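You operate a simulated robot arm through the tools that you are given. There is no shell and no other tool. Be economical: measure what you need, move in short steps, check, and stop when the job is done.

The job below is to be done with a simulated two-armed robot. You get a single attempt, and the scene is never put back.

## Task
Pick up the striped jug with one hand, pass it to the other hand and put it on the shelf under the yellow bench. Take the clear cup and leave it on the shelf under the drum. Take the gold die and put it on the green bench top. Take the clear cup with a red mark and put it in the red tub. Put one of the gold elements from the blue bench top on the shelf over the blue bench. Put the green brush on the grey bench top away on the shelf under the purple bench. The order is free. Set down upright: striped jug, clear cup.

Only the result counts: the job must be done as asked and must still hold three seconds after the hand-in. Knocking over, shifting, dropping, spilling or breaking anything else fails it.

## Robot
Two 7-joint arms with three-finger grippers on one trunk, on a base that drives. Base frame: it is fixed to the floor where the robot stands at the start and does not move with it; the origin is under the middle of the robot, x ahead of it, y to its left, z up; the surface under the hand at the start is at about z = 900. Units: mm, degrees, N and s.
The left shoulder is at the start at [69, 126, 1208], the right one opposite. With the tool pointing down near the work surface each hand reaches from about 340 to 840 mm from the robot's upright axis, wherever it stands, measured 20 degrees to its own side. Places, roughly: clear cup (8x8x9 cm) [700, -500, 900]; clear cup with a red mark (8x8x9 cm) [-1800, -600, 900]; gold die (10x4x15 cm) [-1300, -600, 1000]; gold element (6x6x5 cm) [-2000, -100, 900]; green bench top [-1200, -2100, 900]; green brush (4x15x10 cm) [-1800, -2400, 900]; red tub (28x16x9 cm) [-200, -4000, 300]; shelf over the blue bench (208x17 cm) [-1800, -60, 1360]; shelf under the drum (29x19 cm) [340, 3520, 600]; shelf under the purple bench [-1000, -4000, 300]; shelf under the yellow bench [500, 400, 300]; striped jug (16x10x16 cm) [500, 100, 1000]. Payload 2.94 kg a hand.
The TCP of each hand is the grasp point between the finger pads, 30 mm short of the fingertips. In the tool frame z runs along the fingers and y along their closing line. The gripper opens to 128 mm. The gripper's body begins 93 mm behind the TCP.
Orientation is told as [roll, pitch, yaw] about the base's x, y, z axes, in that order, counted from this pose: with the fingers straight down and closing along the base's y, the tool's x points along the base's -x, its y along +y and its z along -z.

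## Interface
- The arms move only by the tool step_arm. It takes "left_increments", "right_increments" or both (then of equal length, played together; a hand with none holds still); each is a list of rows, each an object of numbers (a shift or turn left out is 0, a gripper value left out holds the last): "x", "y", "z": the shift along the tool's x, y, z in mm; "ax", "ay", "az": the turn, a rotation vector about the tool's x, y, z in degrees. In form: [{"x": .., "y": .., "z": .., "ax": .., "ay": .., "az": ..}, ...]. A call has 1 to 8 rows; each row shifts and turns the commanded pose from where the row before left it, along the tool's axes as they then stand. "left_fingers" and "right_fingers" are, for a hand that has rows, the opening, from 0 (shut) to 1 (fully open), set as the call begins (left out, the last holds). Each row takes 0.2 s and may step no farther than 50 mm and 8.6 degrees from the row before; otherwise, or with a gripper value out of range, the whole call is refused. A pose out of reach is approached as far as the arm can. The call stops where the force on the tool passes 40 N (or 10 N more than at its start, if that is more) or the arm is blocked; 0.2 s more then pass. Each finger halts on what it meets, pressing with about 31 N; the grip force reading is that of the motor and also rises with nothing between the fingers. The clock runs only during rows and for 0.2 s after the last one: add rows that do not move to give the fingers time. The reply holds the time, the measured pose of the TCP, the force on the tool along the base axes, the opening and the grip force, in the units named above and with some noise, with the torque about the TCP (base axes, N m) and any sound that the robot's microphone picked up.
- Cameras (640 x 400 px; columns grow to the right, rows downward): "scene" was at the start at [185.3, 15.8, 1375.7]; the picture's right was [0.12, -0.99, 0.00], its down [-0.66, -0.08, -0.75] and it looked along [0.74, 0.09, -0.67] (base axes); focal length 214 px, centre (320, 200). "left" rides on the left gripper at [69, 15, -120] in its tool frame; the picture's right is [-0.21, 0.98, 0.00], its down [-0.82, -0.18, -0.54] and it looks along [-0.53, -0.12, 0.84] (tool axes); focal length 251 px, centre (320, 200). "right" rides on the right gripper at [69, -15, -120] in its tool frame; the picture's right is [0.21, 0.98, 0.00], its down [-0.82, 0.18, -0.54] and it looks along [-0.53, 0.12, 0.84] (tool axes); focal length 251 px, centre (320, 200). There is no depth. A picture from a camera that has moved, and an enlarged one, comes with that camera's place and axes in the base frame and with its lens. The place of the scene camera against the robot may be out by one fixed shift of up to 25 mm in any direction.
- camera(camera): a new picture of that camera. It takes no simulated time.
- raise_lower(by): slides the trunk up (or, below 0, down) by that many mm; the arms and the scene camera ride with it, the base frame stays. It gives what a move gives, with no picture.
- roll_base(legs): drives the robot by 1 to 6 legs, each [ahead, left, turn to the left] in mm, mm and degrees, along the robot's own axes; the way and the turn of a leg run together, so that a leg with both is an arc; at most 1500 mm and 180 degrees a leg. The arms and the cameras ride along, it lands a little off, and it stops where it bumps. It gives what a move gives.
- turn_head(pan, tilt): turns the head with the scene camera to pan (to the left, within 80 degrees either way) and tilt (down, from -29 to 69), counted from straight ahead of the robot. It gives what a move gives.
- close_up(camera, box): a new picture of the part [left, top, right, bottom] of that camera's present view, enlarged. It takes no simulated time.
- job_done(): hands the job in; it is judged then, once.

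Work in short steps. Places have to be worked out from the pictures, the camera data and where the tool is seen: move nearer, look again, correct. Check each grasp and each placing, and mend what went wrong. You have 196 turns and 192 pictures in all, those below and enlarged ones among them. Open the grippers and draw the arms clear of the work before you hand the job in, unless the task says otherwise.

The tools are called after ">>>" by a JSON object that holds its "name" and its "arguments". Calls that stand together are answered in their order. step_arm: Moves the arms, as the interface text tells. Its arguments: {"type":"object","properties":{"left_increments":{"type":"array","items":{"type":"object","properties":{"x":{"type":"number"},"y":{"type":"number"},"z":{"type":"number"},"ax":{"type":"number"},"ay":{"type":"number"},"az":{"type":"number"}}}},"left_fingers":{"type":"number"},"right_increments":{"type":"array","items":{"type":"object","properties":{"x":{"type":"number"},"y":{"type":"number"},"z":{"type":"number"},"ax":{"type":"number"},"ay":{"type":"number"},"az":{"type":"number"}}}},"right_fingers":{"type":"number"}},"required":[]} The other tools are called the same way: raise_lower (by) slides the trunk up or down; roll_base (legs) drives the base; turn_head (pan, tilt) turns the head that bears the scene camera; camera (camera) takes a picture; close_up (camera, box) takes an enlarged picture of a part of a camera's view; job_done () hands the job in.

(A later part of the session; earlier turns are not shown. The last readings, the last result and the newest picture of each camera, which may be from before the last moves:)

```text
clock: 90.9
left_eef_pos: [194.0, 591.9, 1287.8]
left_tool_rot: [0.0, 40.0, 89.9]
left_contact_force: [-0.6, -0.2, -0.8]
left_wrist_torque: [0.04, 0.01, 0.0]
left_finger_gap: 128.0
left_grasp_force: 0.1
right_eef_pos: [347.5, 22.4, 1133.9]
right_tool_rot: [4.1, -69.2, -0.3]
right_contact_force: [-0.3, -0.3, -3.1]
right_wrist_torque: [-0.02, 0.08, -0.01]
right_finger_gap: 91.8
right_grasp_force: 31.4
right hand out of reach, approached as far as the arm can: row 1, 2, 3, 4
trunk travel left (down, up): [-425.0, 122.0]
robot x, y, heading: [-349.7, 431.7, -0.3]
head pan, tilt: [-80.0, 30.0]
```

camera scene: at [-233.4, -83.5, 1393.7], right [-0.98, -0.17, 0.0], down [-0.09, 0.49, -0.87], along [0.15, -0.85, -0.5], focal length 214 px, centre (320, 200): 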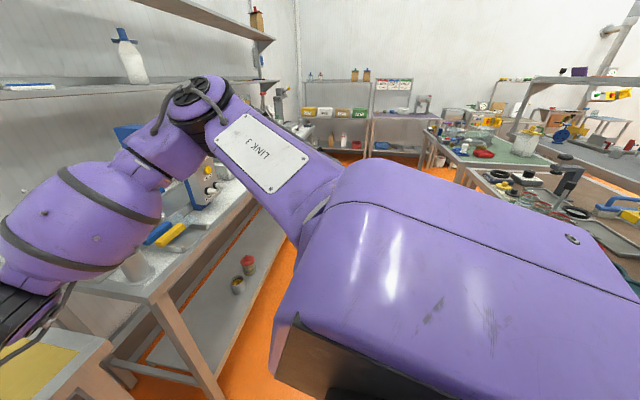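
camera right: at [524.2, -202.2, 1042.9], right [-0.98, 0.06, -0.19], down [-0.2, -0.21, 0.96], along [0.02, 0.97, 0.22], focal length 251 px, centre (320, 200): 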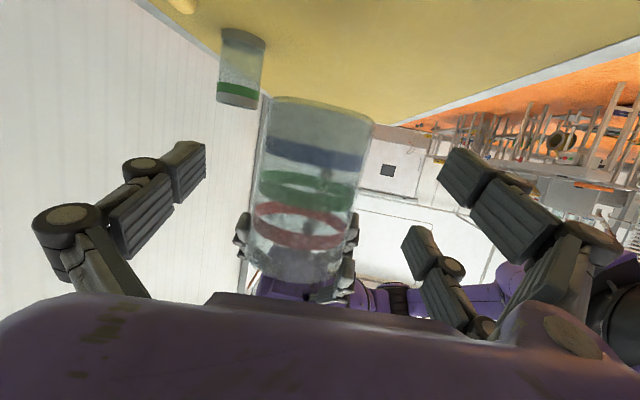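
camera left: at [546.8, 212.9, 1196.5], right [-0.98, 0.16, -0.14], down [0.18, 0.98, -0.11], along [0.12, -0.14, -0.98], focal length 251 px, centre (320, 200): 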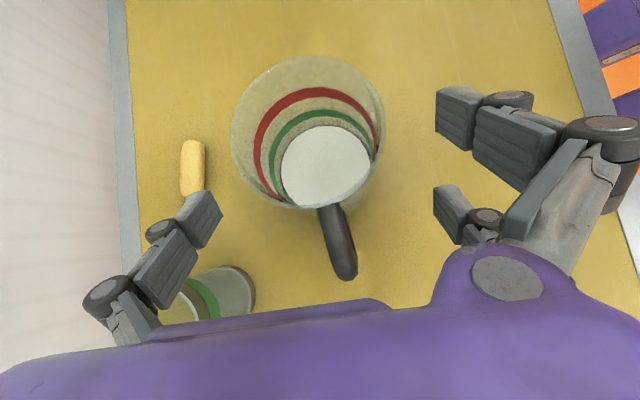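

The hand points forward now and the jug is still gripped. I roll back 350 mm so that it clears the bench, then lower the trunk fully.

>>> {"name": "roll_base", "arguments": {"legs": [[-350, 0, 0]]}}

>>> {"name": "raise_lower", "arguments": {"by": -425}}

>>> {"name": "turn_head", "arguments": {"pan": -20, "tilt": 20}}

>>> {"name": "camera", "arguments": {"camera": "scene"}}

```text
clock: 93.2
left_eef_pos: [-154.5, 593.7, 1286.9]
left_tool_rot: [0.0, 40.1, 90.1]
left_contact_force: [-0.3, -0.8, -0.3]
left_wrist_torque: [0.01, -0.03, 0.01]
left_finger_gap: 128.1
left_grasp_force: 0.1
right_eef_pos: [-0.3, 23.3, 1133.3]
right_tool_rot: [4.1, -69.1, -0.2]
right_contact_force: [-0.3, -0.2, -3.4]
right_wrist_torque: [-0.02, 0.08, -0.01]
right_finger_gap: 91.6
right_grasp_force: 31.1
trunk travel left (down, up): [-425.0, 122.0]
robot x, y, heading: [-703.0, 431.0, -0.0]
head pan, tilt: [-80.0, 30.0]
```

```text
refused: -425 is not a number from -400 to 400
```

```text
clock: 94.5
left_eef_pos: [-155.2, 593.1, 1287.1]
left_tool_rot: [-0.1, 40.0, 90.0]
left_contact_force: [-0.4, -0.1, -0.8]
left_wrist_torque: [-0.02, -0.03, 0.01]
left_finger_gap: 127.8
left_grasp_force: 0.2
right_eef_pos: [-0.0, 24.8, 1134.1]
right_tool_rot: [4.1, -69.2, -0.2]
right_contact_force: [0.1, -0.5, -2.2]
right_wrist_torque: [-0.04, 0.06, 0.02]
right_finger_gap: 91.6
right_grasp_force: 31.0
trunk travel left (down, up): [-425.0, 122.0]
robot x, y, heading: [-698.9, 434.2, -0.1]
head pan, tilt: [-20.0, 20.0]
```

```text
142 pictures are left
camera scene: at [-509.6, 403.9, 1409.7], right [-0.34, -0.94, 0.0], down [-0.32, 0.12, -0.94], along [0.88, -0.32, -0.34], focal length 214 px, centre (320, 200)
```

scene: 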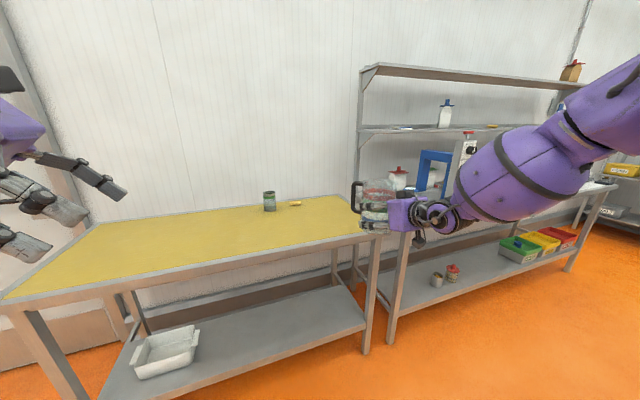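

The view matches. Lowering the trunk by 400.

>>> {"name": "raise_lower", "arguments": {"by": -400}}

>>> {"name": "step_arm", "arguments": {"right_increments": [{"ay": -1.5}, {"x": 25, "z": 6}, {"x": 35, "z": 8}, {"x": 35, "z": 8}, {"x": 35, "z": 8}, {"x": 25, "z": 6}, {}]}}

>>> {"name": "camera", "arguments": {"camera": "scene"}}

```text
clock: 98.3
left_eef_pos: [-153.7, 592.5, 888.5]
left_tool_rot: [0.0, 40.0, 90.1]
left_contact_force: [-0.4, -0.3, 0.0]
left_wrist_torque: [-0.05, 0.0, -0.02]
left_finger_gap: 128.1
left_grasp_force: 0.1
right_eef_pos: [40.2, 22.9, 598.6]
right_tool_rot: [4.8, -56.6, -0.4]
right_contact_force: [0.6, 0.3, -3.1]
right_wrist_torque: [-0.02, 0.06, 0.01]
right_finger_gap: 91.5
right_grasp_force: 31.0
trunk travel left (down, up): [-25.0, 522.0]
robot x, y, heading: [-700.4, 432.8, 0.1]
head pan, tilt: [-20.0, 20.0]
```

```text
clock: 99.9
left_eef_pos: [-154.7, 593.6, 888.0]
left_tool_rot: [0.1, 40.0, 90.0]
left_contact_force: [0.0, -0.7, 0.0]
left_wrist_torque: [-0.01, -0.01, 0.02]
left_finger_gap: 128.1
left_grasp_force: 0.1
right_eef_pos: [-7.0, 4.9, 449.4]
right_tool_rot: [5.7, -58.2, -1.1]
right_contact_force: [-0.4, -0.2, -3.7]
right_wrist_torque: [-0.05, 0.09, -0.02]
right_finger_gap: 91.9
right_grasp_force: 30.8
right hand out of reach, approached as far as the arm can: row 3, 4, 5, 6
trunk travel left (down, up): [-25.0, 522.0]
robot x, y, heading: [-696.3, 431.8, -0.1]
head pan, tilt: [-20.0, 20.0]
```

```text
141 pictures are left
camera scene: at [-382.8, 403.8, 988.5], right [-0.34, -0.94, 0.0], down [-0.32, 0.12, -0.94], along [0.88, -0.32, -0.34], focal length 214 px, centre (320, 200)
```

scene: 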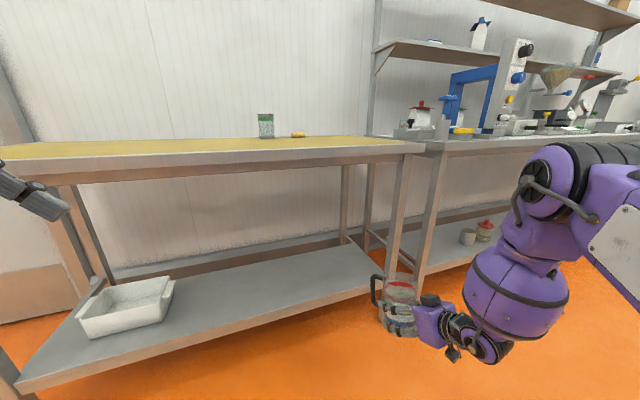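

The trunk leaned as it lowered and the right hand ended at pitch −58, so the jug is tilted about 12°. I move the hand outward and inboard while restoring the pitch to −70.7.

>>> {"name": "step_arm", "arguments": {"right_increments": [{"x": -8, "y": 25, "z": 15}, {"x": -10, "y": 30, "z": 20, "ay": -2}, {"x": -10, "y": 30, "z": 20, "ay": -3}, {"x": -10, "y": 30, "z": 20, "ay": -3}, {"x": -10, "y": 30, "z": 20, "ay": -3}, {"ay": -1.5}, {}]}}

```text
clock: 101.5
left_eef_pos: [-154.0, 593.4, 888.2]
left_tool_rot: [0.1, 40.0, 90.0]
left_contact_force: [-0.5, -1.4, 0.0]
left_wrist_torque: [0.01, 0.01, -0.01]
left_finger_gap: 128.0
left_grasp_force: 0.0
right_eef_pos: [113.7, 10.2, 471.1]
right_tool_rot: [9.0, -70.5, -4.7]
right_contact_force: [0.1, -0.4, -3.5]
right_wrist_torque: [-0.03, 0.04, 0.0]
right_finger_gap: 91.6
right_grasp_force: 30.4
right hand out of reach, approached as far as the arm can: row 1, 2, 3, 4, 5, 6
trunk travel left (down, up): [-25.0, 522.0]
robot x, y, heading: [-700.7, 429.5, -0.3]
head pan, tilt: [-20.0, 20.0]
```

Pitch is restored. Now I try lowering straight down, with a small roll correction.

>>> {"name": "step_arm", "arguments": {"right_increments": [{"ax": 3}, {"ax": 3}, {"x": 28, "z": 10}, {"x": 28, "z": 10}, {"x": 28, "z": 10}, {}]}}

```text
clock: 102.9
left_eef_pos: [-155.2, 593.8, 888.0]
left_tool_rot: [0.0, 40.0, 90.0]
left_contact_force: [0.2, 0.6, 1.2]
left_wrist_torque: [-0.01, 0.01, -0.02]
left_finger_gap: 127.9
left_grasp_force: 0.1
right_eef_pos: [116.8, -54.8, 392.6]
right_tool_rot: [2.7, -70.5, -4.4]
right_contact_force: [-0.1, -0.5, -4.1]
right_wrist_torque: [-0.02, 0.03, 0.0]
right_finger_gap: 91.5
right_grasp_force: 30.8
right hand out of reach, approached as far as the arm can: row 1, 2, 3, 4, 5
trunk travel left (down, up): [-25.0, 522.0]
robot x, y, heading: [-699.5, 431.8, -0.1]
head pan, tilt: [-20.0, 20.0]
```

Now the jug is upright (roll 2.7, pitch −70.5) with its base at z≈343, which is 43 mm above the shelf. I move the base a bit forward and left so the jug lines up with the free shelf area.

>>> {"name": "roll_base", "arguments": {"legs": [[50, 0, 0], [0, 280, 0]]}}

>>> {"name": "turn_head", "arguments": {"pan": -25, "tilt": 25}}

>>> {"name": "camera", "arguments": {"camera": "scene"}}

>>> {"name": "camera", "arguments": {"camera": "right"}}

```text
clock: 106.5
left_eef_pos: [-102.9, 873.0, 888.7]
left_tool_rot: [0.1, 40.0, 89.9]
left_contact_force: [0.0, -0.8, 0.4]
left_wrist_torque: [-0.02, 0.05, 0.0]
left_finger_gap: 128.3
left_grasp_force: 0.1
right_eef_pos: [167.2, 224.2, 393.2]
right_tool_rot: [2.7, -70.4, -4.6]
right_contact_force: [0.5, 0.5, -4.2]
right_wrist_torque: [0.0, 0.06, 0.03]
right_finger_gap: 91.6
right_grasp_force: 30.9
trunk travel left (down, up): [-25.0, 522.0]
robot x, y, heading: [-651.1, 707.6, -0.0]
head pan, tilt: [-20.0, 20.0]
```

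```text
clock: 107.2
left_eef_pos: [-104.7, 873.5, 888.3]
left_tool_rot: [0.0, 40.0, 89.9]
left_contact_force: [0.7, -0.1, -0.6]
left_wrist_torque: [0.0, -0.03, 0.03]
left_finger_gap: 128.0
left_grasp_force: 0.1
right_eef_pos: [166.4, 225.0, 392.5]
right_tool_rot: [2.8, -70.5, -4.4]
right_contact_force: [-0.2, 0.2, -4.0]
right_wrist_torque: [-0.01, 0.05, 0.01]
right_finger_gap: 91.6
right_grasp_force: 31.2
trunk travel left (down, up): [-25.0, 522.0]
robot x, y, heading: [-648.7, 710.8, -0.2]
head pan, tilt: [-25.0, 25.0]
```

```text
140 pictures are left
camera scene: at [-336.4, 676.6, 980.4], right [-0.43, -0.91, 0.0], down [-0.38, 0.18, -0.91], along [0.82, -0.39, -0.42], focal length 214 px, centre (320, 200)
```

scene: 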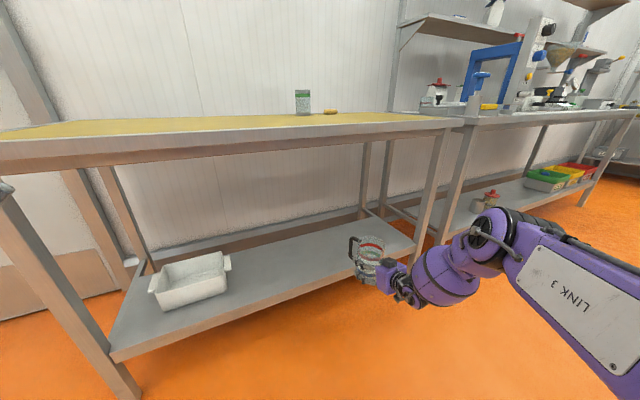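

```text
139 pictures are left
camera right: at [29.6, 214.7, 367.1], right [-0.04, 0.98, -0.19], down [-0.23, 0.17, 0.96], along [0.97, 0.08, 0.22], focal length 251 px, centre (320, 200)
```

right: 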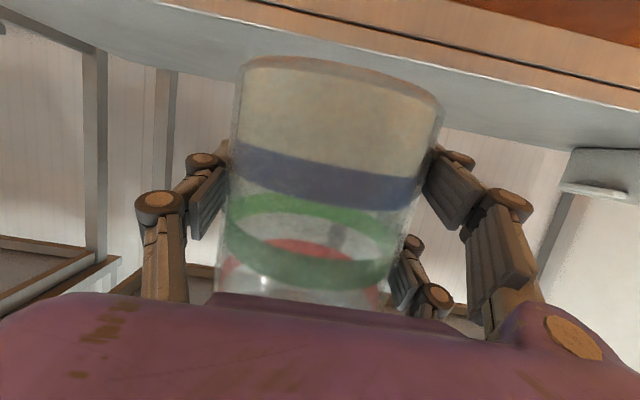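

The jug is lined up over the free part of the shelf. I drive 235 mm forward.

>>> {"name": "roll_base", "arguments": {"legs": [[235, 0, 0]]}}

>>> {"name": "camera", "arguments": {"camera": "scene"}}

>>> {"name": "camera", "arguments": {"camera": "right"}}

```text
clock: 108.9
left_eef_pos: [130.3, 873.0, 887.7]
left_tool_rot: [0.0, 40.0, 90.0]
left_contact_force: [-0.5, -0.3, 0.3]
left_wrist_torque: [0.02, -0.01, -0.01]
left_finger_gap: 128.0
left_grasp_force: 0.1
right_eef_pos: [399.9, 225.0, 393.9]
right_tool_rot: [2.7, -70.4, -4.4]
right_contact_force: [-0.7, -0.6, -3.2]
right_wrist_torque: [-0.05, 0.07, 0.02]
right_finger_gap: 91.9
right_grasp_force: 31.3
trunk travel left (down, up): [-25.0, 522.0]
robot x, y, heading: [-414.0, 708.8, -0.2]
head pan, tilt: [-25.0, 25.0]
```

```text
138 pictures are left
camera scene: at [-102.1, 675.9, 980.2], right [-0.43, -0.91, 0.0], down [-0.38, 0.18, -0.91], along [0.82, -0.39, -0.42], focal length 214 px, centre (320, 200)
```

scene: 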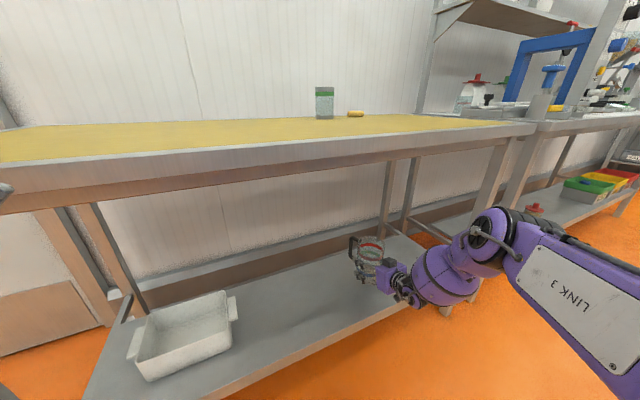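

```text
137 pictures are left
camera right: at [263.8, 214.1, 366.8], right [-0.04, 0.98, -0.19], down [-0.23, 0.17, 0.96], along [0.97, 0.08, 0.22], focal length 251 px, centre (320, 200)
```

right: 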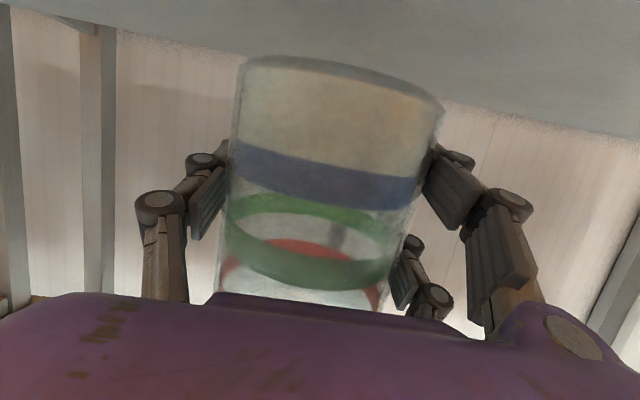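

Positioned at (400,225). I lower in steps, watching drift and force.

>>> {"name": "step_arm", "arguments": {"right_increments": [{"x": 9.4, "z": 3.3}, {"x": 9.4, "z": 3.3}, {"x": 9.4, "z": 3.3}, {}]}}

```text
clock: 109.9
left_eef_pos: [128.7, 872.8, 887.2]
left_tool_rot: [0.0, 40.0, 89.9]
left_contact_force: [0.7, 0.4, -0.5]
left_wrist_torque: [-0.03, -0.02, 0.02]
left_finger_gap: 127.9
left_grasp_force: 0.0
right_eef_pos: [392.9, 223.2, 379.8]
right_tool_rot: [3.3, -70.3, -4.8]
right_contact_force: [-0.9, 0.3, -3.4]
right_wrist_torque: [-0.03, 0.03, 0.01]
right_finger_gap: 91.8
right_grasp_force: 31.1
right hand out of reach, approached as far as the arm can: row 2, 3
trunk travel left (down, up): [-25.0, 522.0]
robot x, y, heading: [-416.9, 714.6, -0.3]
head pan, tilt: [-25.0, 25.0]
```

The hand goes down at about half rate. I continue.

>>> {"name": "step_arm", "arguments": {"right_increments": [{"x": 9.4, "z": 6}, {"x": 9.4, "z": 6}, {"x": 9.4, "z": 6}, {}]}}

```text
clock: 110.9
left_eef_pos: [129.9, 872.5, 887.5]
left_tool_rot: [0.0, 40.0, 89.9]
left_contact_force: [0.0, -0.9, -0.7]
left_wrist_torque: [0.02, -0.01, 0.02]
left_finger_gap: 128.0
left_grasp_force: 0.0
right_eef_pos: [386.5, 223.1, 377.0]
right_tool_rot: [3.4, -70.3, -4.7]
right_contact_force: [-0.3, -0.5, -3.2]
right_wrist_torque: [-0.02, 0.06, -0.01]
right_finger_gap: 91.8
right_grasp_force: 31.1
right hand out of reach, approached as far as the arm can: row 1, 2, 3
trunk travel left (down, up): [-25.0, 522.0]
robot x, y, heading: [-417.6, 710.2, -0.2]
head pan, tilt: [-25.0, 25.0]
```

It seems overextended, so I try pulling the hand back and inboard, then down.

>>> {"name": "step_arm", "arguments": {"right_increments": [{"x": 6, "y": 15, "z": -18}, {"x": 6, "y": 15, "z": -18}, {"x": 9.4, "z": 3.3}, {"x": 9.4, "z": 3.3}, {}]}}

```text
clock: 112.1
left_eef_pos: [131.2, 873.1, 888.0]
left_tool_rot: [0.0, 40.0, 89.9]
left_contact_force: [0.0, 0.2, -1.3]
left_wrist_torque: [-0.01, 0.01, 0.0]
left_finger_gap: 128.0
left_grasp_force: 0.0
right_eef_pos: [350.2, 221.2, 366.9]
right_tool_rot: [3.7, -70.4, -5.2]
right_contact_force: [-1.2, 0.2, -3.4]
right_wrist_torque: [0.0, 0.03, -0.02]
right_finger_gap: 91.9
right_grasp_force: 31.3
right hand out of reach, approached as far as the arm can: row 1, 2, 3
trunk travel left (down, up): [-25.0, 522.0]
robot x, y, heading: [-417.2, 712.2, 0.1]
head pan, tilt: [-25.0, 25.0]
```

At z=367 and x=350, which is well on the shelf. Continuing down.

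>>> {"name": "step_arm", "arguments": {"right_increments": [{"x": 7.5, "z": 2.6}, {"x": 4.7, "z": 1.6}, {}]}}

>>> {"name": "camera", "arguments": {"camera": "right"}}

```text
clock: 112.9
left_eef_pos: [129.0, 872.2, 887.0]
left_tool_rot: [0.0, 40.0, 90.0]
left_contact_force: [-0.1, 0.4, -0.3]
left_wrist_torque: [-0.02, -0.02, -0.05]
left_finger_gap: 128.0
left_grasp_force: 0.0
right_eef_pos: [347.0, 220.2, 361.4]
right_tool_rot: [3.4, -70.3, -4.9]
right_contact_force: [0.3, -0.4, -3.3]
right_wrist_torque: [-0.02, 0.03, 0.0]
right_finger_gap: 91.4
right_grasp_force: 31.0
right hand out of reach, approached as far as the arm can: row 1, 2
trunk travel left (down, up): [-25.0, 522.0]
robot x, y, heading: [-415.5, 707.6, -0.3]
head pan, tilt: [-25.0, 25.0]
```

```text
136 pictures are left
camera right: at [211.1, 209.3, 335.5], right [-0.04, 0.98, -0.18], down [-0.23, 0.17, 0.96], along [0.97, 0.08, 0.22], focal length 251 px, centre (320, 200)
```

right: 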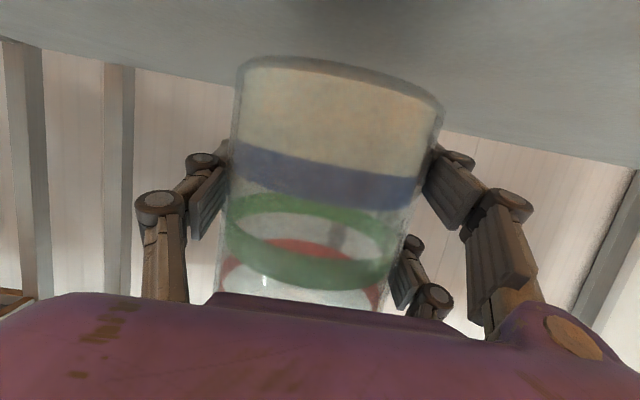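

About 12–20 mm to go, but the jug creeps toward the edge. I tuck the left hand back and drive the base 70 mm deeper first.

>>> {"name": "step_arm", "arguments": {"left_increments": [{"y": 40}, {"y": 40}, {"y": 30}, {}]}}

>>> {"name": "roll_base", "arguments": {"legs": [[70, 0, 0]]}}

>>> {"name": "step_arm", "arguments": {"right_increments": [{"x": 7, "z": -3}, {"x": 7, "z": -3}, {}]}}

```text
clock: 113.9
left_eef_pos: [19.6, 873.2, 887.1]
left_tool_rot: [-0.1, 40.0, 89.9]
left_contact_force: [-0.3, -0.6, -0.9]
left_wrist_torque: [0.01, -0.01, -0.01]
left_finger_gap: 128.0
left_grasp_force: 0.0
right_eef_pos: [347.6, 220.6, 361.3]
right_tool_rot: [3.4, -70.3, -4.9]
right_contact_force: [1.2, 0.4, -3.5]
right_wrist_torque: [0.0, 0.06, 0.01]
right_finger_gap: 91.5
right_grasp_force: 31.0
trunk travel left (down, up): [-25.0, 522.0]
robot x, y, heading: [-414.3, 711.2, -0.2]
head pan, tilt: [-25.0, 25.0]
```

```text
clock: 114.9
left_eef_pos: [89.6, 872.3, 887.6]
left_tool_rot: [0.0, 40.0, 89.9]
left_contact_force: [0.7, -0.7, 0.5]
left_wrist_torque: [-0.01, 0.02, 0.0]
left_finger_gap: 128.2
left_grasp_force: 0.0
right_eef_pos: [418.1, 219.0, 360.7]
right_tool_rot: [3.4, -70.2, -4.9]
right_contact_force: [-0.4, 0.2, -3.7]
right_wrist_torque: [0.0, 0.06, 0.0]
right_finger_gap: 91.8
right_grasp_force: 30.8
trunk travel left (down, up): [-25.0, 522.0]
robot x, y, heading: [-341.3, 711.1, -0.1]
head pan, tilt: [-25.0, 25.0]
```

```text
clock: 115.7
left_eef_pos: [89.3, 873.5, 887.6]
left_tool_rot: [0.1, 40.0, 89.8]
left_contact_force: [-0.5, -1.0, -0.1]
left_wrist_torque: [0.01, -0.01, 0.0]
left_finger_gap: 128.0
left_grasp_force: 0.1
right_eef_pos: [405.4, 220.9, 356.5]
right_tool_rot: [3.8, -70.0, -5.2]
right_contact_force: [0.6, 0.3, -3.5]
right_wrist_torque: [-0.03, 0.05, 0.0]
right_finger_gap: 91.7
right_grasp_force: 31.0
right hand out of reach, approached as far as the arm can: row 1, 2
trunk travel left (down, up): [-25.0, 522.0]
robot x, y, heading: [-347.6, 703.3, -0.4]
head pan, tilt: [-25.0, 25.0]
```

I use the trunk for the last bit: −12 mm.

>>> {"name": "raise_lower", "arguments": {"by": -12}}

```text
clock: 116.3
left_eef_pos: [89.4, 872.1, 874.8]
left_tool_rot: [0.0, 40.1, 89.9]
left_contact_force: [0.2, -0.5, 0.0]
left_wrist_torque: [-0.01, -0.02, 0.02]
left_finger_gap: 128.2
left_grasp_force: 0.0
right_eef_pos: [405.8, 218.6, 347.4]
right_tool_rot: [3.8, -70.1, -5.2]
right_contact_force: [-0.5, -0.3, -3.7]
right_wrist_torque: [-0.05, 0.06, 0.03]
right_finger_gap: 91.7
right_grasp_force: 31.0
trunk travel left (down, up): [-13.0, 534.0]
robot x, y, heading: [-345.7, 711.8, -0.4]
head pan, tilt: [-25.0, 25.0]
```

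No contact yet; going 6 mm more.

>>> {"name": "raise_lower", "arguments": {"by": -6}}

>>> {"name": "camera", "arguments": {"camera": "right"}}

```text
clock: 116.9
left_eef_pos: [89.3, 872.5, 869.7]
left_tool_rot: [0.1, 39.9, 89.9]
left_contact_force: [-0.7, -0.4, -0.1]
left_wrist_torque: [-0.03, -0.01, -0.01]
left_finger_gap: 128.0
left_grasp_force: 0.1
right_eef_pos: [405.4, 219.5, 344.2]
right_tool_rot: [4.0, -69.9, -5.5]
right_contact_force: [0.1, 0.0, -3.5]
right_wrist_torque: [0.02, 0.1, 0.0]
right_finger_gap: 91.9
right_grasp_force: 31.2
trunk travel left (down, up): [-7.0, 540.0]
robot x, y, heading: [-345.9, 706.8, -0.2]
head pan, tilt: [-25.0, 25.0]
```

```text
135 pictures are left
camera right: at [268.9, 209.6, 318.7], right [-0.04, 0.98, -0.18], down [-0.22, 0.16, 0.96], along [0.97, 0.08, 0.21], focal length 251 px, centre (320, 200)
```

right: 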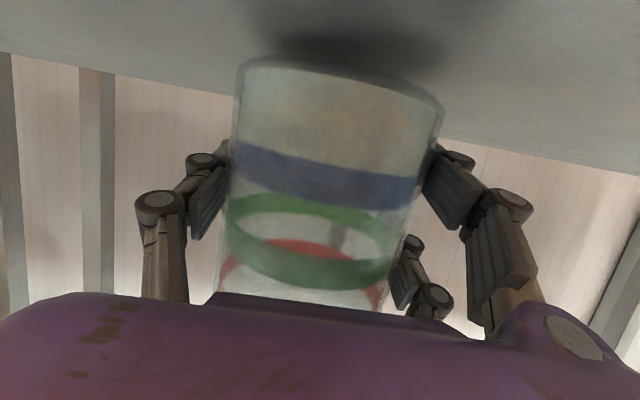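

The shelf appears to lie nearer z≈275, so about 18 mm remain. I use the last of the trunk travel and then the arm.

>>> {"name": "raise_lower", "arguments": {"by": -6}}

>>> {"name": "step_arm", "arguments": {"right_increments": [{"x": 8, "z": -4}, {"x": 8, "z": -4}, {}]}}

```text
clock: 117.4
left_eef_pos: [91.0, 872.6, 863.6]
left_tool_rot: [-0.1, 39.9, 89.9]
left_contact_force: [-0.5, 0.6, -0.6]
left_wrist_torque: [0.02, -0.02, -0.01]
left_finger_gap: 127.9
left_grasp_force: 0.1
right_eef_pos: [405.2, 221.5, 341.2]
right_tool_rot: [4.1, -69.7, -5.7]
right_contact_force: [0.2, -0.2, -3.8]
right_wrist_torque: [-0.03, 0.05, -0.05]
right_finger_gap: 91.6
right_grasp_force: 31.0
trunk travel left (down, up): [-1.0, 546.0]
robot x, y, heading: [-344.7, 711.4, -0.1]
head pan, tilt: [-25.0, 25.0]
```

```text
clock: 118.2
left_eef_pos: [90.1, 873.1, 863.0]
left_tool_rot: [0.1, 40.0, 89.9]
left_contact_force: [0.2, 0.5, -0.6]
left_wrist_torque: [0.02, -0.01, -0.02]
left_finger_gap: 128.0
left_grasp_force: 0.1
right_eef_pos: [391.6, 220.1, 334.7]
right_tool_rot: [4.6, -69.5, -6.0]
right_contact_force: [-0.5, -0.6, -4.1]
right_wrist_torque: [-0.01, 0.07, 0.03]
right_finger_gap: 91.7
right_grasp_force: 30.7
right hand out of reach, approached as far as the arm can: row 1, 2
trunk travel left (down, up): [-1.0, 546.0]
robot x, y, heading: [-345.9, 709.7, -0.4]
head pan, tilt: [-25.0, 25.0]
```

About 10 mm left; repeating.

>>> {"name": "step_arm", "arguments": {"right_increments": [{"x": 8, "z": -6}, {"x": 8, "z": -6}, {}]}}

```text
clock: 119.0
left_eef_pos: [88.4, 873.6, 863.4]
left_tool_rot: [-0.2, 40.0, 89.8]
left_contact_force: [-0.5, -0.3, 0.1]
left_wrist_torque: [0.01, 0.02, -0.01]
left_finger_gap: 128.0
left_grasp_force: 0.1
right_eef_pos: [373.5, 219.7, 335.0]
right_tool_rot: [4.5, -70.0, -5.9]
right_contact_force: [5.7, -0.1, 11.5]
right_wrist_torque: [-0.22, -0.87, 0.12]
right_finger_gap: 91.8
right_grasp_force: 30.4
right hand out of reach, approached as far as the arm can: row 1, 2
trunk travel left (down, up): [-1.0, 546.0]
robot x, y, heading: [-344.1, 709.9, -0.0]
head pan, tilt: [-25.0, 25.0]
```

Contact: +11.5 N up and some drag, so the jug stands on the shelf at about (374,220). I open and back the base straight out along the hand's axis.

>>> {"name": "step_arm", "arguments": {"right_increments": [{}, {}, {}, {}], "right_fingers": 1}}

>>> {"name": "camera", "arguments": {"camera": "right"}}

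```text
clock: 120.0
left_eef_pos: [89.6, 873.8, 863.1]
left_tool_rot: [0.0, 40.0, 89.9]
left_contact_force: [-0.2, 0.4, 0.8]
left_wrist_torque: [0.05, 0.02, -0.01]
left_finger_gap: 127.9
left_grasp_force: 0.1
right_eef_pos: [372.6, 219.3, 332.5]
right_tool_rot: [4.7, -69.6, -6.0]
right_contact_force: [-0.2, 0.0, 0.3]
right_wrist_torque: [-0.02, 0.02, 0.0]
right_finger_gap: 128.0
right_grasp_force: 0.1
trunk travel left (down, up): [-1.0, 546.0]
robot x, y, heading: [-345.1, 712.3, -0.1]
head pan, tilt: [-25.0, 25.0]
```

```text
134 pictures are left
camera right: at [235.5, 209.2, 307.2], right [-0.05, 0.98, -0.17], down [-0.22, 0.16, 0.96], along [0.98, 0.08, 0.21], focal length 251 px, centre (320, 200)
```

right: 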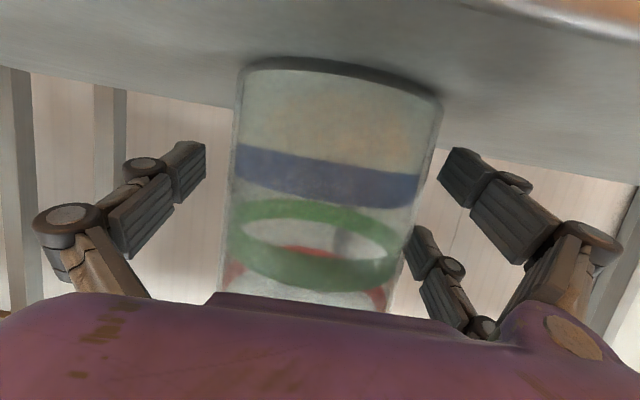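

Released cleanly with clearance on both sides. I back out along the hand axis.

>>> {"name": "roll_base", "arguments": {"legs": [[-200, 20, 0], [-150, 0, 0]]}}

>>> {"name": "camera", "arguments": {"camera": "scene"}}

```text
clock: 122.6
left_eef_pos: [-256.1, 893.7, 862.4]
left_tool_rot: [0.0, 40.0, 89.7]
left_contact_force: [-0.1, -0.1, 1.4]
left_wrist_torque: [0.0, 0.03, 0.01]
left_finger_gap: 128.0
left_grasp_force: 0.0
right_eef_pos: [25.7, 239.8, 331.4]
right_tool_rot: [4.6, -69.6, -6.1]
right_contact_force: [-0.4, -0.1, 0.2]
right_wrist_torque: [0.02, 0.01, -0.04]
right_finger_gap: 127.8
right_grasp_force: 0.0
trunk travel left (down, up): [-1.0, 546.0]
robot x, y, heading: [-689.0, 731.5, -0.1]
head pan, tilt: [-25.0, 25.0]
```

```text
133 pictures are left
camera scene: at [-376.7, 696.7, 965.9], right [-0.43, -0.9, 0.0], down [-0.38, 0.18, -0.91], along [0.82, -0.39, -0.42], focal length 214 px, centre (320, 200)
```

scene: 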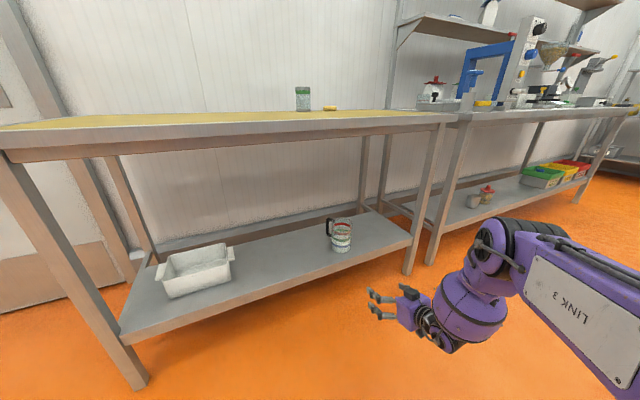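

The jug stands upright on the shelf. Next is the clear cup: I raise the trunk back and return both hands to a neutral pose.

>>> {"name": "raise_lower", "arguments": {"by": 400}}

>>> {"name": "step_arm", "arguments": {"left_increments": [{"ay": -8}, {"ay": -8}, {"ay": -8}, {"ay": -8}, {"ay": -8}, {"az": 8}, {"az": 8}, {"az": 8}], "right_increments": [{"ay": 8.5}, {"ay": 8.5}, {"ay": 8.5}, {"ay": 8.5}, {"ay": 8.5}, {"ay": 8.5}, {"ay": 8.5}, {"ay": 8.5}]}}

>>> {"name": "step_arm", "arguments": {"left_increments": [{"az": 8}, {"az": 8}, {"az": 8}, {"az": 8}, {"az": 8}, {"az": 8}, {"az": 8}, {"az": 8}], "right_increments": [{"z": -45}, {"z": -45}, {"z": -45}, {"z": -45}, {}, {}, {}, {}]}}

```text
clock: 126.4
left_eef_pos: [-258.0, 895.4, 1263.2]
left_tool_rot: [-0.1, 40.1, 89.8]
left_contact_force: [-0.5, -0.4, 0.3]
left_wrist_torque: [-0.03, -0.02, -0.06]
left_finger_gap: 127.9
left_grasp_force: 0.0
right_eef_pos: [56.6, 240.8, 928.2]
right_tool_rot: [32.1, -86.3, -33.4]
right_contact_force: [-1.1, -0.4, 0.4]
right_wrist_torque: [-0.02, -0.01, -0.01]
right_finger_gap: 128.0
right_grasp_force: 0.1
trunk travel left (down, up): [-401.0, 146.0]
robot x, y, heading: [-691.7, 731.0, -0.0]
head pan, tilt: [-25.0, 25.0]
```

```text
clock: 128.2
left_eef_pos: [-257.4, 893.8, 1264.6]
left_tool_rot: [0.0, -0.1, 65.8]
left_contact_force: [0.3, -0.6, -0.1]
left_wrist_torque: [0.03, 0.0, 0.04]
left_finger_gap: 128.1
left_grasp_force: 0.1
right_eef_pos: [-26.2, 201.1, 922.9]
right_tool_rot: [5.6, -24.9, -2.0]
right_contact_force: [-0.1, 0.1, -0.3]
right_wrist_torque: [0.02, 0.01, 0.01]
right_finger_gap: 127.7
right_grasp_force: 0.1
right hand out of reach, approached as far as the arm can: row 6, 7, 8
trunk travel left (down, up): [-401.0, 146.0]
robot x, y, heading: [-693.2, 732.7, -0.3]
head pan, tilt: [-25.0, 25.0]
```

```text
clock: 130.0
left_eef_pos: [-256.4, 894.0, 1263.5]
left_tool_rot: [0.1, 0.0, 1.7]
left_contact_force: [-0.5, 0.1, -0.4]
left_wrist_torque: [0.03, 0.0, 0.01]
left_finger_gap: 127.9
left_grasp_force: 0.0
right_eef_pos: [-110.5, 144.3, 1055.2]
right_tool_rot: [5.0, -23.8, -1.9]
right_contact_force: [-0.1, -0.6, 0.6]
right_wrist_torque: [0.01, 0.02, 0.01]
right_finger_gap: 128.0
right_grasp_force: 0.1
right hand out of reach, approached as far as the arm can: row 1, 2, 3, 4
trunk travel left (down, up): [-401.0, 146.0]
robot x, y, heading: [-692.5, 731.5, -0.4]
head pan, tilt: [-25.0, 25.0]
```

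Straightening the right hand: the rest of the pitch, roll, and back inboard.

>>> {"name": "step_arm", "arguments": {"right_increments": [{"y": 40, "ay": 8}, {"y": 40, "ay": 8}, {"y": 40, "ay": 8}, {"y": 45, "ax": 5}, {"y": 45}, {"y": 45, "x": 20}, {"y": 45, "x": 40, "z": -20}, {"x": 40, "z": -20}], "left_increments": [{}, {}, {}, {}, {}, {}, {}, {"z": 0}]}}

>>> {"name": "turn_head", "arguments": {"pan": -45, "tilt": 30}}

>>> {"name": "camera", "arguments": {"camera": "scene"}}

```text
refused: row 7 steps farther than a row can; nothing moved
```

```text
clock: 130.8
left_eef_pos: [-256.8, 892.0, 1262.7]
left_tool_rot: [0.0, 0.0, 1.8]
left_contact_force: [1.0, -0.4, -0.1]
left_wrist_torque: [0.0, -0.02, 0.02]
left_finger_gap: 128.0
left_grasp_force: 0.1
right_eef_pos: [-111.1, 144.5, 1055.1]
right_tool_rot: [4.8, -23.9, -1.8]
right_contact_force: [-0.6, -0.8, -0.3]
right_wrist_torque: [0.01, -0.02, 0.0]
right_finger_gap: 127.6
right_grasp_force: 0.0
trunk travel left (down, up): [-401.0, 146.0]
robot x, y, heading: [-691.0, 730.8, -0.1]
head pan, tilt: [-45.0, 30.0]
```

```text
132 pictures are left
camera scene: at [-517.0, 672.5, 1367.7], right [-0.71, -0.7, 0.0], down [-0.35, 0.35, -0.87], along [0.61, -0.62, -0.5], focal length 214 px, centre (320, 200)
```

scene: 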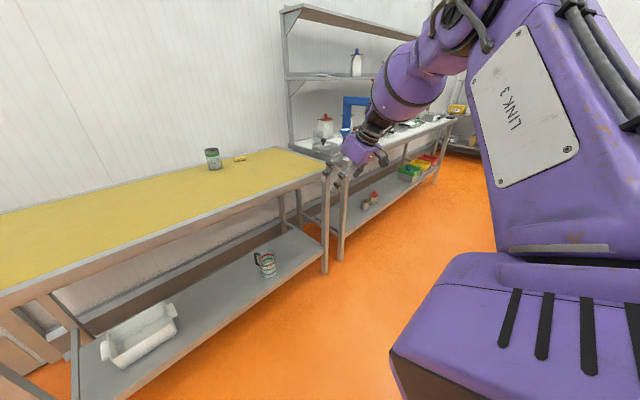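

That row was too long; I repeat with shorter rows.

>>> {"name": "step_arm", "arguments": {"right_increments": [{"y": 40, "ay": 8}, {"y": 40, "ay": 8}, {"y": 40, "ay": 8}, {"y": 45, "ax": 5}, {"y": 45}, {"y": 40, "x": 20}, {"y": 30, "x": 30, "z": -20}, {"x": 40, "z": -25}]}}

>>> {"name": "roll_base", "arguments": {"legs": [[400, -760, 0]]}}

>>> {"name": "turn_head", "arguments": {"pan": -45, "tilt": 40}}

>>> {"name": "camera", "arguments": {"camera": "scene"}}

```text
clock: 132.7
left_eef_pos: [-257.2, 894.0, 1264.1]
left_tool_rot: [0.0, 0.0, 1.7]
left_contact_force: [-1.2, -0.5, 0.8]
left_wrist_torque: [-0.03, -0.05, 0.01]
left_finger_gap: 128.2
left_grasp_force: 0.2
right_eef_pos: [-190.1, 63.9, 1069.4]
right_tool_rot: [4.8, 0.2, -0.2]
right_contact_force: [-1.0, 0.7, 0.5]
right_wrist_torque: [0.03, -0.03, -0.02]
right_finger_gap: 128.1
right_grasp_force: 0.2
right hand out of reach, approached as far as the arm can: row 1, 2, 3, 4, 5, 6, 7, 8
trunk travel left (down, up): [-401.0, 146.0]
robot x, y, heading: [-694.7, 733.4, -0.4]
head pan, tilt: [-45.0, 30.0]
```

```text
clock: 139.8
left_eef_pos: [135.8, 131.3, 1263.4]
left_tool_rot: [0.1, 0.0, 2.0]
left_contact_force: [0.6, 0.0, 0.3]
left_wrist_torque: [-0.01, 0.01, 0.0]
left_finger_gap: 127.9
left_grasp_force: 0.1
right_eef_pos: [208.9, -698.2, 1067.8]
right_tool_rot: [4.8, 0.3, 0.1]
right_contact_force: [0.6, 0.5, 0.4]
right_wrist_torque: [0.03, -0.01, 0.0]
right_finger_gap: 127.8
right_grasp_force: 0.0
trunk travel left (down, up): [-401.0, 146.0]
robot x, y, heading: [-300.0, -34.6, -0.1]
head pan, tilt: [-45.0, 30.0]
```

```text
clock: 140.5
left_eef_pos: [137.6, 131.0, 1263.5]
left_tool_rot: [0.0, -0.1, 2.0]
left_contact_force: [0.0, 0.1, 0.6]
left_wrist_torque: [-0.01, 0.0, 0.03]
left_finger_gap: 128.1
left_grasp_force: 0.0
right_eef_pos: [208.5, -698.4, 1068.1]
right_tool_rot: [4.9, 0.2, 0.1]
right_contact_force: [1.0, 0.0, 0.7]
right_wrist_torque: [0.03, -0.04, 0.03]
right_finger_gap: 127.7
right_grasp_force: 0.0
trunk travel left (down, up): [-401.0, 146.0]
robot x, y, heading: [-298.2, -30.3, -0.3]
head pan, tilt: [-45.0, 40.0]
```

```text
131 pictures are left
camera scene: at [-126.7, -86.7, 1352.3], right [-0.71, -0.71, 0.0], down [-0.45, 0.45, -0.77], along [0.54, -0.54, -0.64], focal length 214 px, centre (320, 200)
```

scene: 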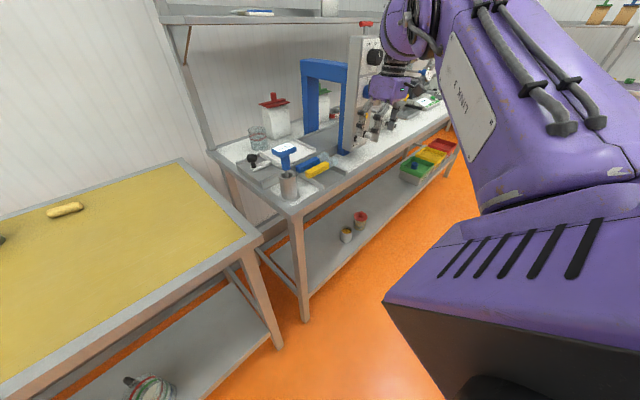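

The cup stands at about (730,−530) on the grey bench. My right arm is wound into an awkward posture, reaching far out to the right, so I back off from the bench before unwinding it.

>>> {"name": "roll_base", "arguments": {"legs": [[-200, 100, 0]]}}

>>> {"name": "step_arm", "arguments": {"right_increments": [{"az": -8}, {"az": -8}, {"az": -8}, {"az": -8}, {"az": -8}, {"z": -30}, {"z": -30}, {}]}}

>>> {"name": "camera", "arguments": {"camera": "scene"}}

```text
clock: 142.2
left_eef_pos: [-62.4, 232.0, 1263.7]
left_tool_rot: [0.0, 0.0, 2.0]
left_contact_force: [0.1, -0.1, -0.1]
left_wrist_torque: [-0.01, -0.01, -0.01]
left_finger_gap: 127.9
left_grasp_force: 0.1
right_eef_pos: [7.9, -600.3, 1067.7]
right_tool_rot: [4.9, 0.3, 0.1]
right_contact_force: [-0.7, 0.3, 0.0]
right_wrist_torque: [-0.02, 0.05, -0.05]
right_finger_gap: 127.6
right_grasp_force: 0.1
trunk travel left (down, up): [-401.0, 146.0]
robot x, y, heading: [-493.1, 68.9, -0.0]
head pan, tilt: [-45.0, 40.0]
```

```text
clock: 144.0
left_eef_pos: [-63.6, 230.9, 1262.9]
left_tool_rot: [0.1, 0.0, 2.1]
left_contact_force: [0.3, -0.3, 0.2]
left_wrist_torque: [0.02, 0.02, -0.02]
left_finger_gap: 127.9
left_grasp_force: 0.1
right_eef_pos: [9.3, -604.7, 1128.2]
right_tool_rot: [3.9, -3.0, 40.0]
right_contact_force: [-0.4, 0.3, -0.6]
right_wrist_torque: [-0.01, 0.0, 0.01]
right_finger_gap: 127.9
right_grasp_force: 0.1
trunk travel left (down, up): [-401.0, 146.0]
robot x, y, heading: [-498.9, 68.5, -0.4]
head pan, tilt: [-45.0, 40.0]
```

```text
130 pictures are left
camera scene: at [-326.5, 13.0, 1352.2], right [-0.71, -0.71, 0.0], down [-0.45, 0.46, -0.77], along [0.54, -0.54, -0.64], focal length 214 px, centre (320, 200)
```

scene: 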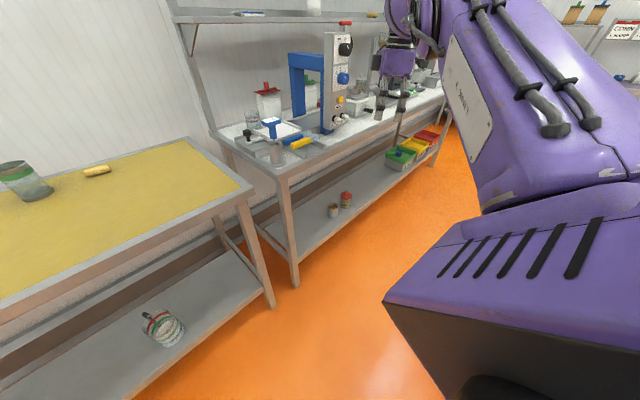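

Yaw moves freely. Now I try inward again.

>>> {"name": "step_arm", "arguments": {"right_increments": [{"x": -26, "y": 31}, {"x": -26, "y": 31}, {"x": -26, "y": 31}, {"x": -26, "y": 31}, {"x": -26, "y": 31}, {"x": -26, "y": 31}, {}]}}

```text
clock: 145.6
left_eef_pos: [-63.7, 230.7, 1263.0]
left_tool_rot: [0.0, 0.0, 1.9]
left_contact_force: [-0.4, 0.3, 0.3]
left_wrist_torque: [0.03, 0.04, -0.02]
left_finger_gap: 128.1
left_grasp_force: 0.0
right_eef_pos: [72.2, -546.2, 1162.6]
right_tool_rot: [3.9, -2.9, 39.8]
right_contact_force: [0.6, 1.0, -0.6]
right_wrist_torque: [-0.02, 0.03, 0.01]
right_finger_gap: 128.0
right_grasp_force: 0.0
right hand out of reach, approached as far as the arm can: row 1, 2, 3, 4, 5, 6
trunk travel left (down, up): [-401.0, 146.0]
robot x, y, heading: [-499.6, 66.2, 0.1]
head pan, tilt: [-45.0, 40.0]
```

It slides along a limit. I test other directions, toward the robot and down.

>>> {"name": "step_arm", "arguments": {"right_increments": [{"x": 31, "y": 26}, {"x": 31, "y": 26}, {"x": 31, "y": 26}, {}]}}

>>> {"name": "step_arm", "arguments": {"right_increments": [{"z": 40}, {"z": 40}, {"z": 40}, {}]}}

```text
clock: 146.6
left_eef_pos: [-63.5, 231.0, 1263.8]
left_tool_rot: [0.1, 0.0, 1.9]
left_contact_force: [-0.5, -0.9, -0.7]
left_wrist_torque: [-0.03, 0.0, 0.0]
left_finger_gap: 128.0
left_grasp_force: 0.0
right_eef_pos: [55.9, -559.3, 1169.3]
right_tool_rot: [4.0, -3.0, 39.9]
right_contact_force: [-0.5, -0.4, -0.2]
right_wrist_torque: [0.01, 0.01, 0.01]
right_finger_gap: 128.1
right_grasp_force: 0.0
right hand out of reach, approached as far as the arm can: row 1, 2, 3
trunk travel left (down, up): [-401.0, 146.0]
robot x, y, heading: [-500.3, 69.4, -0.1]
head pan, tilt: [-45.0, 40.0]
```

```text
clock: 147.6
left_eef_pos: [-62.9, 231.0, 1264.8]
left_tool_rot: [0.0, 0.0, 2.0]
left_contact_force: [-0.7, 0.5, 0.5]
left_wrist_torque: [-0.01, -0.01, 0.02]
left_finger_gap: 127.9
left_grasp_force: 0.1
right_eef_pos: [70.6, -577.7, 1069.4]
right_tool_rot: [3.9, -2.9, 40.0]
right_contact_force: [-0.3, 0.2, 0.7]
right_wrist_torque: [-0.01, -0.02, 0.04]
right_finger_gap: 127.9
right_grasp_force: 0.0
right hand out of reach, approached as far as the arm can: row 1, 2, 3
trunk travel left (down, up): [-401.0, 146.0]
robot x, y, heading: [-496.9, 65.4, -0.3]
head pan, tilt: [-45.0, 40.0]
```

Only tangential motion works, so the elbow is probably stuck near straight. I try raising the hand a lot, which should force the elbow to bend.

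>>> {"name": "step_arm", "arguments": {"right_increments": [{"z": -50}, {"z": -50}, {"z": -50}, {"z": -50}, {"z": -50}, {"z": -50}, {"z": -50}, {}]}}

>>> {"name": "step_arm", "arguments": {"right_increments": [{"x": 5, "y": 48}, {"x": 5, "y": 48}, {"x": 5, "y": 48}, {"x": 5, "y": 48}, {}]}}

>>> {"name": "turn_head", "arguments": {"pan": -60, "tilt": 0}}

>>> {"name": "camera", "arguments": {"camera": "scene"}}

```text
clock: 149.4
left_eef_pos: [-62.8, 231.0, 1263.1]
left_tool_rot: [0.0, 0.0, 2.0]
left_contact_force: [0.2, -0.1, -0.3]
left_wrist_torque: [0.01, 0.01, 0.02]
left_finger_gap: 127.9
left_grasp_force: 0.0
right_eef_pos: [-2.9, -558.2, 1277.8]
right_tool_rot: [4.0, -2.8, 40.0]
right_contact_force: [-0.6, 0.3, 0.1]
right_wrist_torque: [0.01, 0.0, 0.01]
right_finger_gap: 128.0
right_grasp_force: 0.1
right hand out of reach, approached as far as the arm can: row 1, 2, 3, 4, 5, 6, 7
trunk travel left (down, up): [-401.0, 146.0]
robot x, y, heading: [-493.3, 67.4, -0.1]
head pan, tilt: [-45.0, 40.0]
```

```text
clock: 150.6
left_eef_pos: [-61.9, 231.0, 1263.6]
left_tool_rot: [0.0, 0.0, 2.0]
left_contact_force: [-0.1, 0.3, -0.1]
left_wrist_torque: [0.02, -0.04, 0.02]
left_finger_gap: 128.0
left_grasp_force: 0.0
right_eef_pos: [-20.3, -558.9, 1300.5]
right_tool_rot: [3.8, -2.9, 40.0]
right_contact_force: [0.3, -0.5, 0.1]
right_wrist_torque: [0.03, -0.01, 0.01]
right_finger_gap: 128.1
right_grasp_force: 0.1
right hand out of reach, approached as far as the arm can: row 1, 2, 3, 4
trunk travel left (down, up): [-401.0, 146.0]
robot x, y, heading: [-498.1, 68.2, -0.1]
head pan, tilt: [-45.0, 40.0]
```

```text
clock: 151.7
left_eef_pos: [-63.1, 230.1, 1263.4]
left_tool_rot: [0.0, 0.0, 1.9]
left_contact_force: [-0.1, -0.3, 0.0]
left_wrist_torque: [-0.01, -0.01, -0.01]
left_finger_gap: 128.0
left_grasp_force: 0.1
right_eef_pos: [-21.5, -559.0, 1300.3]
right_tool_rot: [3.8, -2.8, 39.9]
right_contact_force: [-0.2, -0.3, 0.7]
right_wrist_torque: [-0.03, -0.05, -0.01]
right_finger_gap: 127.9
right_grasp_force: 0.0
trunk travel left (down, up): [-401.0, 146.0]
robot x, y, heading: [-496.9, 70.4, 0.2]
head pan, tilt: [-60.0, 0.0]
```

```text
129 pictures are left
camera scene: at [-341.8, -4.6, 1415.9], right [-0.87, -0.5, 0.0], down [0.0, 0.0, -1.0], along [0.5, -0.87, 0.0], focal length 214 px, centre (320, 200)
```

scene: 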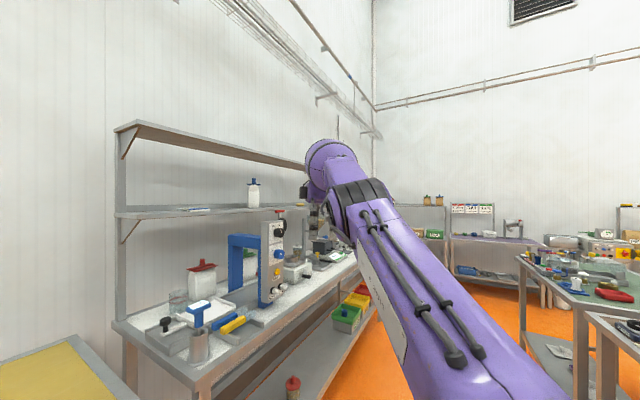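

The reach distance shrinks slightly as the hand goes up, so up is the flexing direction. I go further up and then pull inward repeatedly.

>>> {"name": "step_arm", "arguments": {"right_increments": [{"z": -50}, {"z": -50}, {"z": -50}, {"z": -50}, {"z": -50}, {"z": -50}, {"z": -50}, {"z": -50}]}}

>>> {"name": "step_arm", "arguments": {"right_increments": [{"x": 5, "y": 48}, {"x": 5, "y": 48}, {"x": 5, "y": 48}, {"x": 5, "y": 48}, {"x": 5, "y": 48}, {"x": 5, "y": 48}, {}]}}

```text
clock: 153.4
left_eef_pos: [-63.5, 230.8, 1263.3]
left_tool_rot: [0.0, 0.0, 2.0]
left_contact_force: [-0.6, -0.4, -0.4]
left_wrist_torque: [0.02, -0.03, 0.01]
left_finger_gap: 128.1
left_grasp_force: 0.1
right_eef_pos: [-22.0, -558.8, 1300.4]
right_tool_rot: [3.8, -2.9, 39.9]
right_contact_force: [-0.5, -0.2, -0.7]
right_wrist_torque: [0.0, 0.03, -0.03]
right_finger_gap: 128.0
right_grasp_force: 0.1
right hand out of reach, approached as far as the arm can: row 1, 2, 3, 4, 5, 6, 7, 8
trunk travel left (down, up): [-401.0, 146.0]
robot x, y, heading: [-500.8, 67.2, -0.4]
head pan, tilt: [-60.0, 0.0]
```

```text
clock: 155.1
left_eef_pos: [-63.8, 232.3, 1262.7]
left_tool_rot: [-0.1, 0.0, 2.0]
left_contact_force: [0.2, 0.3, -0.2]
left_wrist_torque: [-0.01, -0.05, 0.04]
left_finger_gap: 127.9
left_grasp_force: 0.1
right_eef_pos: [-24.1, -561.5, 1302.3]
right_tool_rot: [3.8, -3.0, 39.9]
right_contact_force: [0.9, 0.6, 0.4]
right_wrist_torque: [0.0, 0.02, -0.01]
right_finger_gap: 128.0
right_grasp_force: 0.0
right hand out of reach, approached as far as the arm can: row 1, 2, 3, 4, 5, 6
trunk travel left (down, up): [-401.0, 146.0]
robot x, y, heading: [-497.8, 68.1, 0.1]
head pan, tilt: [-60.0, 0.0]
```

It is cornered. I unwind along the path by which it got there: pitch the hand forward again, then yaw it back to +80 and bring it in.

>>> {"name": "step_arm", "arguments": {"right_increments": [{"ay": -8.5, "z": 20}, {"ay": -8.5, "z": 20}, {"ay": -8.5, "z": 20}, {"ay": -8.5}, {"ay": -8.5}, {"ay": -8.5}, {"ay": -8.5}, {"ay": -8.5}]}}

>>> {"name": "step_arm", "arguments": {"right_increments": [{"ax": -7.5, "az": -2.6}, {"ax": -7.5, "az": -2.6}, {"ax": -7.5, "az": -2.6}, {"ax": -7.5, "az": -2.6}, {"ax": -7.5, "az": -2.6}, {"z": 40, "x": -14}, {"z": 40, "x": -14}, {"z": 40, "x": -14}]}}

```text
clock: 156.8
left_eef_pos: [-61.9, 229.6, 1263.1]
left_tool_rot: [0.0, 0.0, 2.0]
left_contact_force: [-0.6, -0.8, 0.0]
left_wrist_torque: [0.03, 0.0, 0.01]
left_finger_gap: 128.3
left_grasp_force: 0.1
right_eef_pos: [-16.4, -552.3, 1244.6]
right_tool_rot: [12.0, -70.7, 28.9]
right_contact_force: [0.6, 0.3, -0.4]
right_wrist_torque: [0.0, -0.01, -0.01]
right_finger_gap: 128.0
right_grasp_force: 0.1
right hand out of reach, approached as far as the arm can: row 1
trunk travel left (down, up): [-401.0, 146.0]
robot x, y, heading: [-496.6, 68.7, -0.0]
head pan, tilt: [-60.0, 0.0]
```

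```text
clock: 158.7
left_eef_pos: [-63.2, 232.5, 1262.2]
left_tool_rot: [-0.1, 0.0, 2.1]
left_contact_force: [-0.4, 0.3, 0.3]
left_wrist_torque: [-0.05, 0.04, 0.04]
left_finger_gap: 128.1
left_grasp_force: 0.1
right_eef_pos: [61.6, -434.6, 1253.7]
right_tool_rot: [9.0, -70.4, 48.2]
right_contact_force: [-0.3, 0.6, 0.6]
right_wrist_torque: [-0.05, 0.01, -0.01]
right_finger_gap: 127.9
right_grasp_force: 0.1
right hand out of reach, approached as far as the arm can: row 2, 3, 4, 5
trunk travel left (down, up): [-401.0, 146.0]
robot x, y, heading: [-500.0, 68.7, 0.1]
head pan, tilt: [-60.0, 0.0]
```

The tool-axis motion is free again. I continue along it, then yaw further.

>>> {"name": "step_arm", "arguments": {"right_increments": [{"z": 40, "x": -5}, {"z": 40, "x": -5}, {"z": 40, "x": -5}, {"z": 40, "x": -5}, {"ax": -7.5, "az": -2.6}, {"ax": -7.5, "az": -2.6}, {"ax": -7.5, "az": -2.6}, {"ax": -7.5, "az": -2.6}]}}

>>> {"name": "step_arm", "arguments": {"right_increments": [{"y": 40}, {"y": 40}, {"y": 40}, {"y": 40}, {}]}}

```text
clock: 160.4
left_eef_pos: [-62.8, 228.4, 1262.8]
left_tool_rot: [0.0, 0.0, 2.0]
left_contact_force: [-0.5, 0.1, 0.5]
left_wrist_torque: [0.05, 0.02, 0.02]
left_finger_gap: 127.7
left_grasp_force: 0.1
right_eef_pos: [136.4, -306.0, 1211.9]
right_tool_rot: [11.1, -72.3, 76.3]
right_contact_force: [0.7, -0.7, 0.4]
right_wrist_torque: [-0.03, 0.01, 0.0]
right_finger_gap: 127.7
right_grasp_force: 0.1
right hand out of reach, approached as far as the arm can: row 8
trunk travel left (down, up): [-401.0, 146.0]
robot x, y, heading: [-497.5, 72.5, -0.2]
head pan, tilt: [-60.0, 0.0]
```

```text
clock: 161.7
left_eef_pos: [-63.9, 231.7, 1263.5]
left_tool_rot: [0.0, 0.0, 2.1]
left_contact_force: [0.4, 0.8, 0.1]
left_wrist_torque: [-0.02, 0.05, 0.0]
left_finger_gap: 128.0
left_grasp_force: 0.0
right_eef_pos: [-24.2, -300.7, 1219.3]
right_tool_rot: [8.5, -72.1, 80.4]
right_contact_force: [1.7, 0.0, 0.9]
right_wrist_torque: [-0.03, 0.01, 0.0]
right_finger_gap: 127.9
right_grasp_force: 0.1
trunk travel left (down, up): [-401.0, 146.0]
robot x, y, heading: [-497.1, 67.7, -0.1]
head pan, tilt: [-60.0, 0.0]
```

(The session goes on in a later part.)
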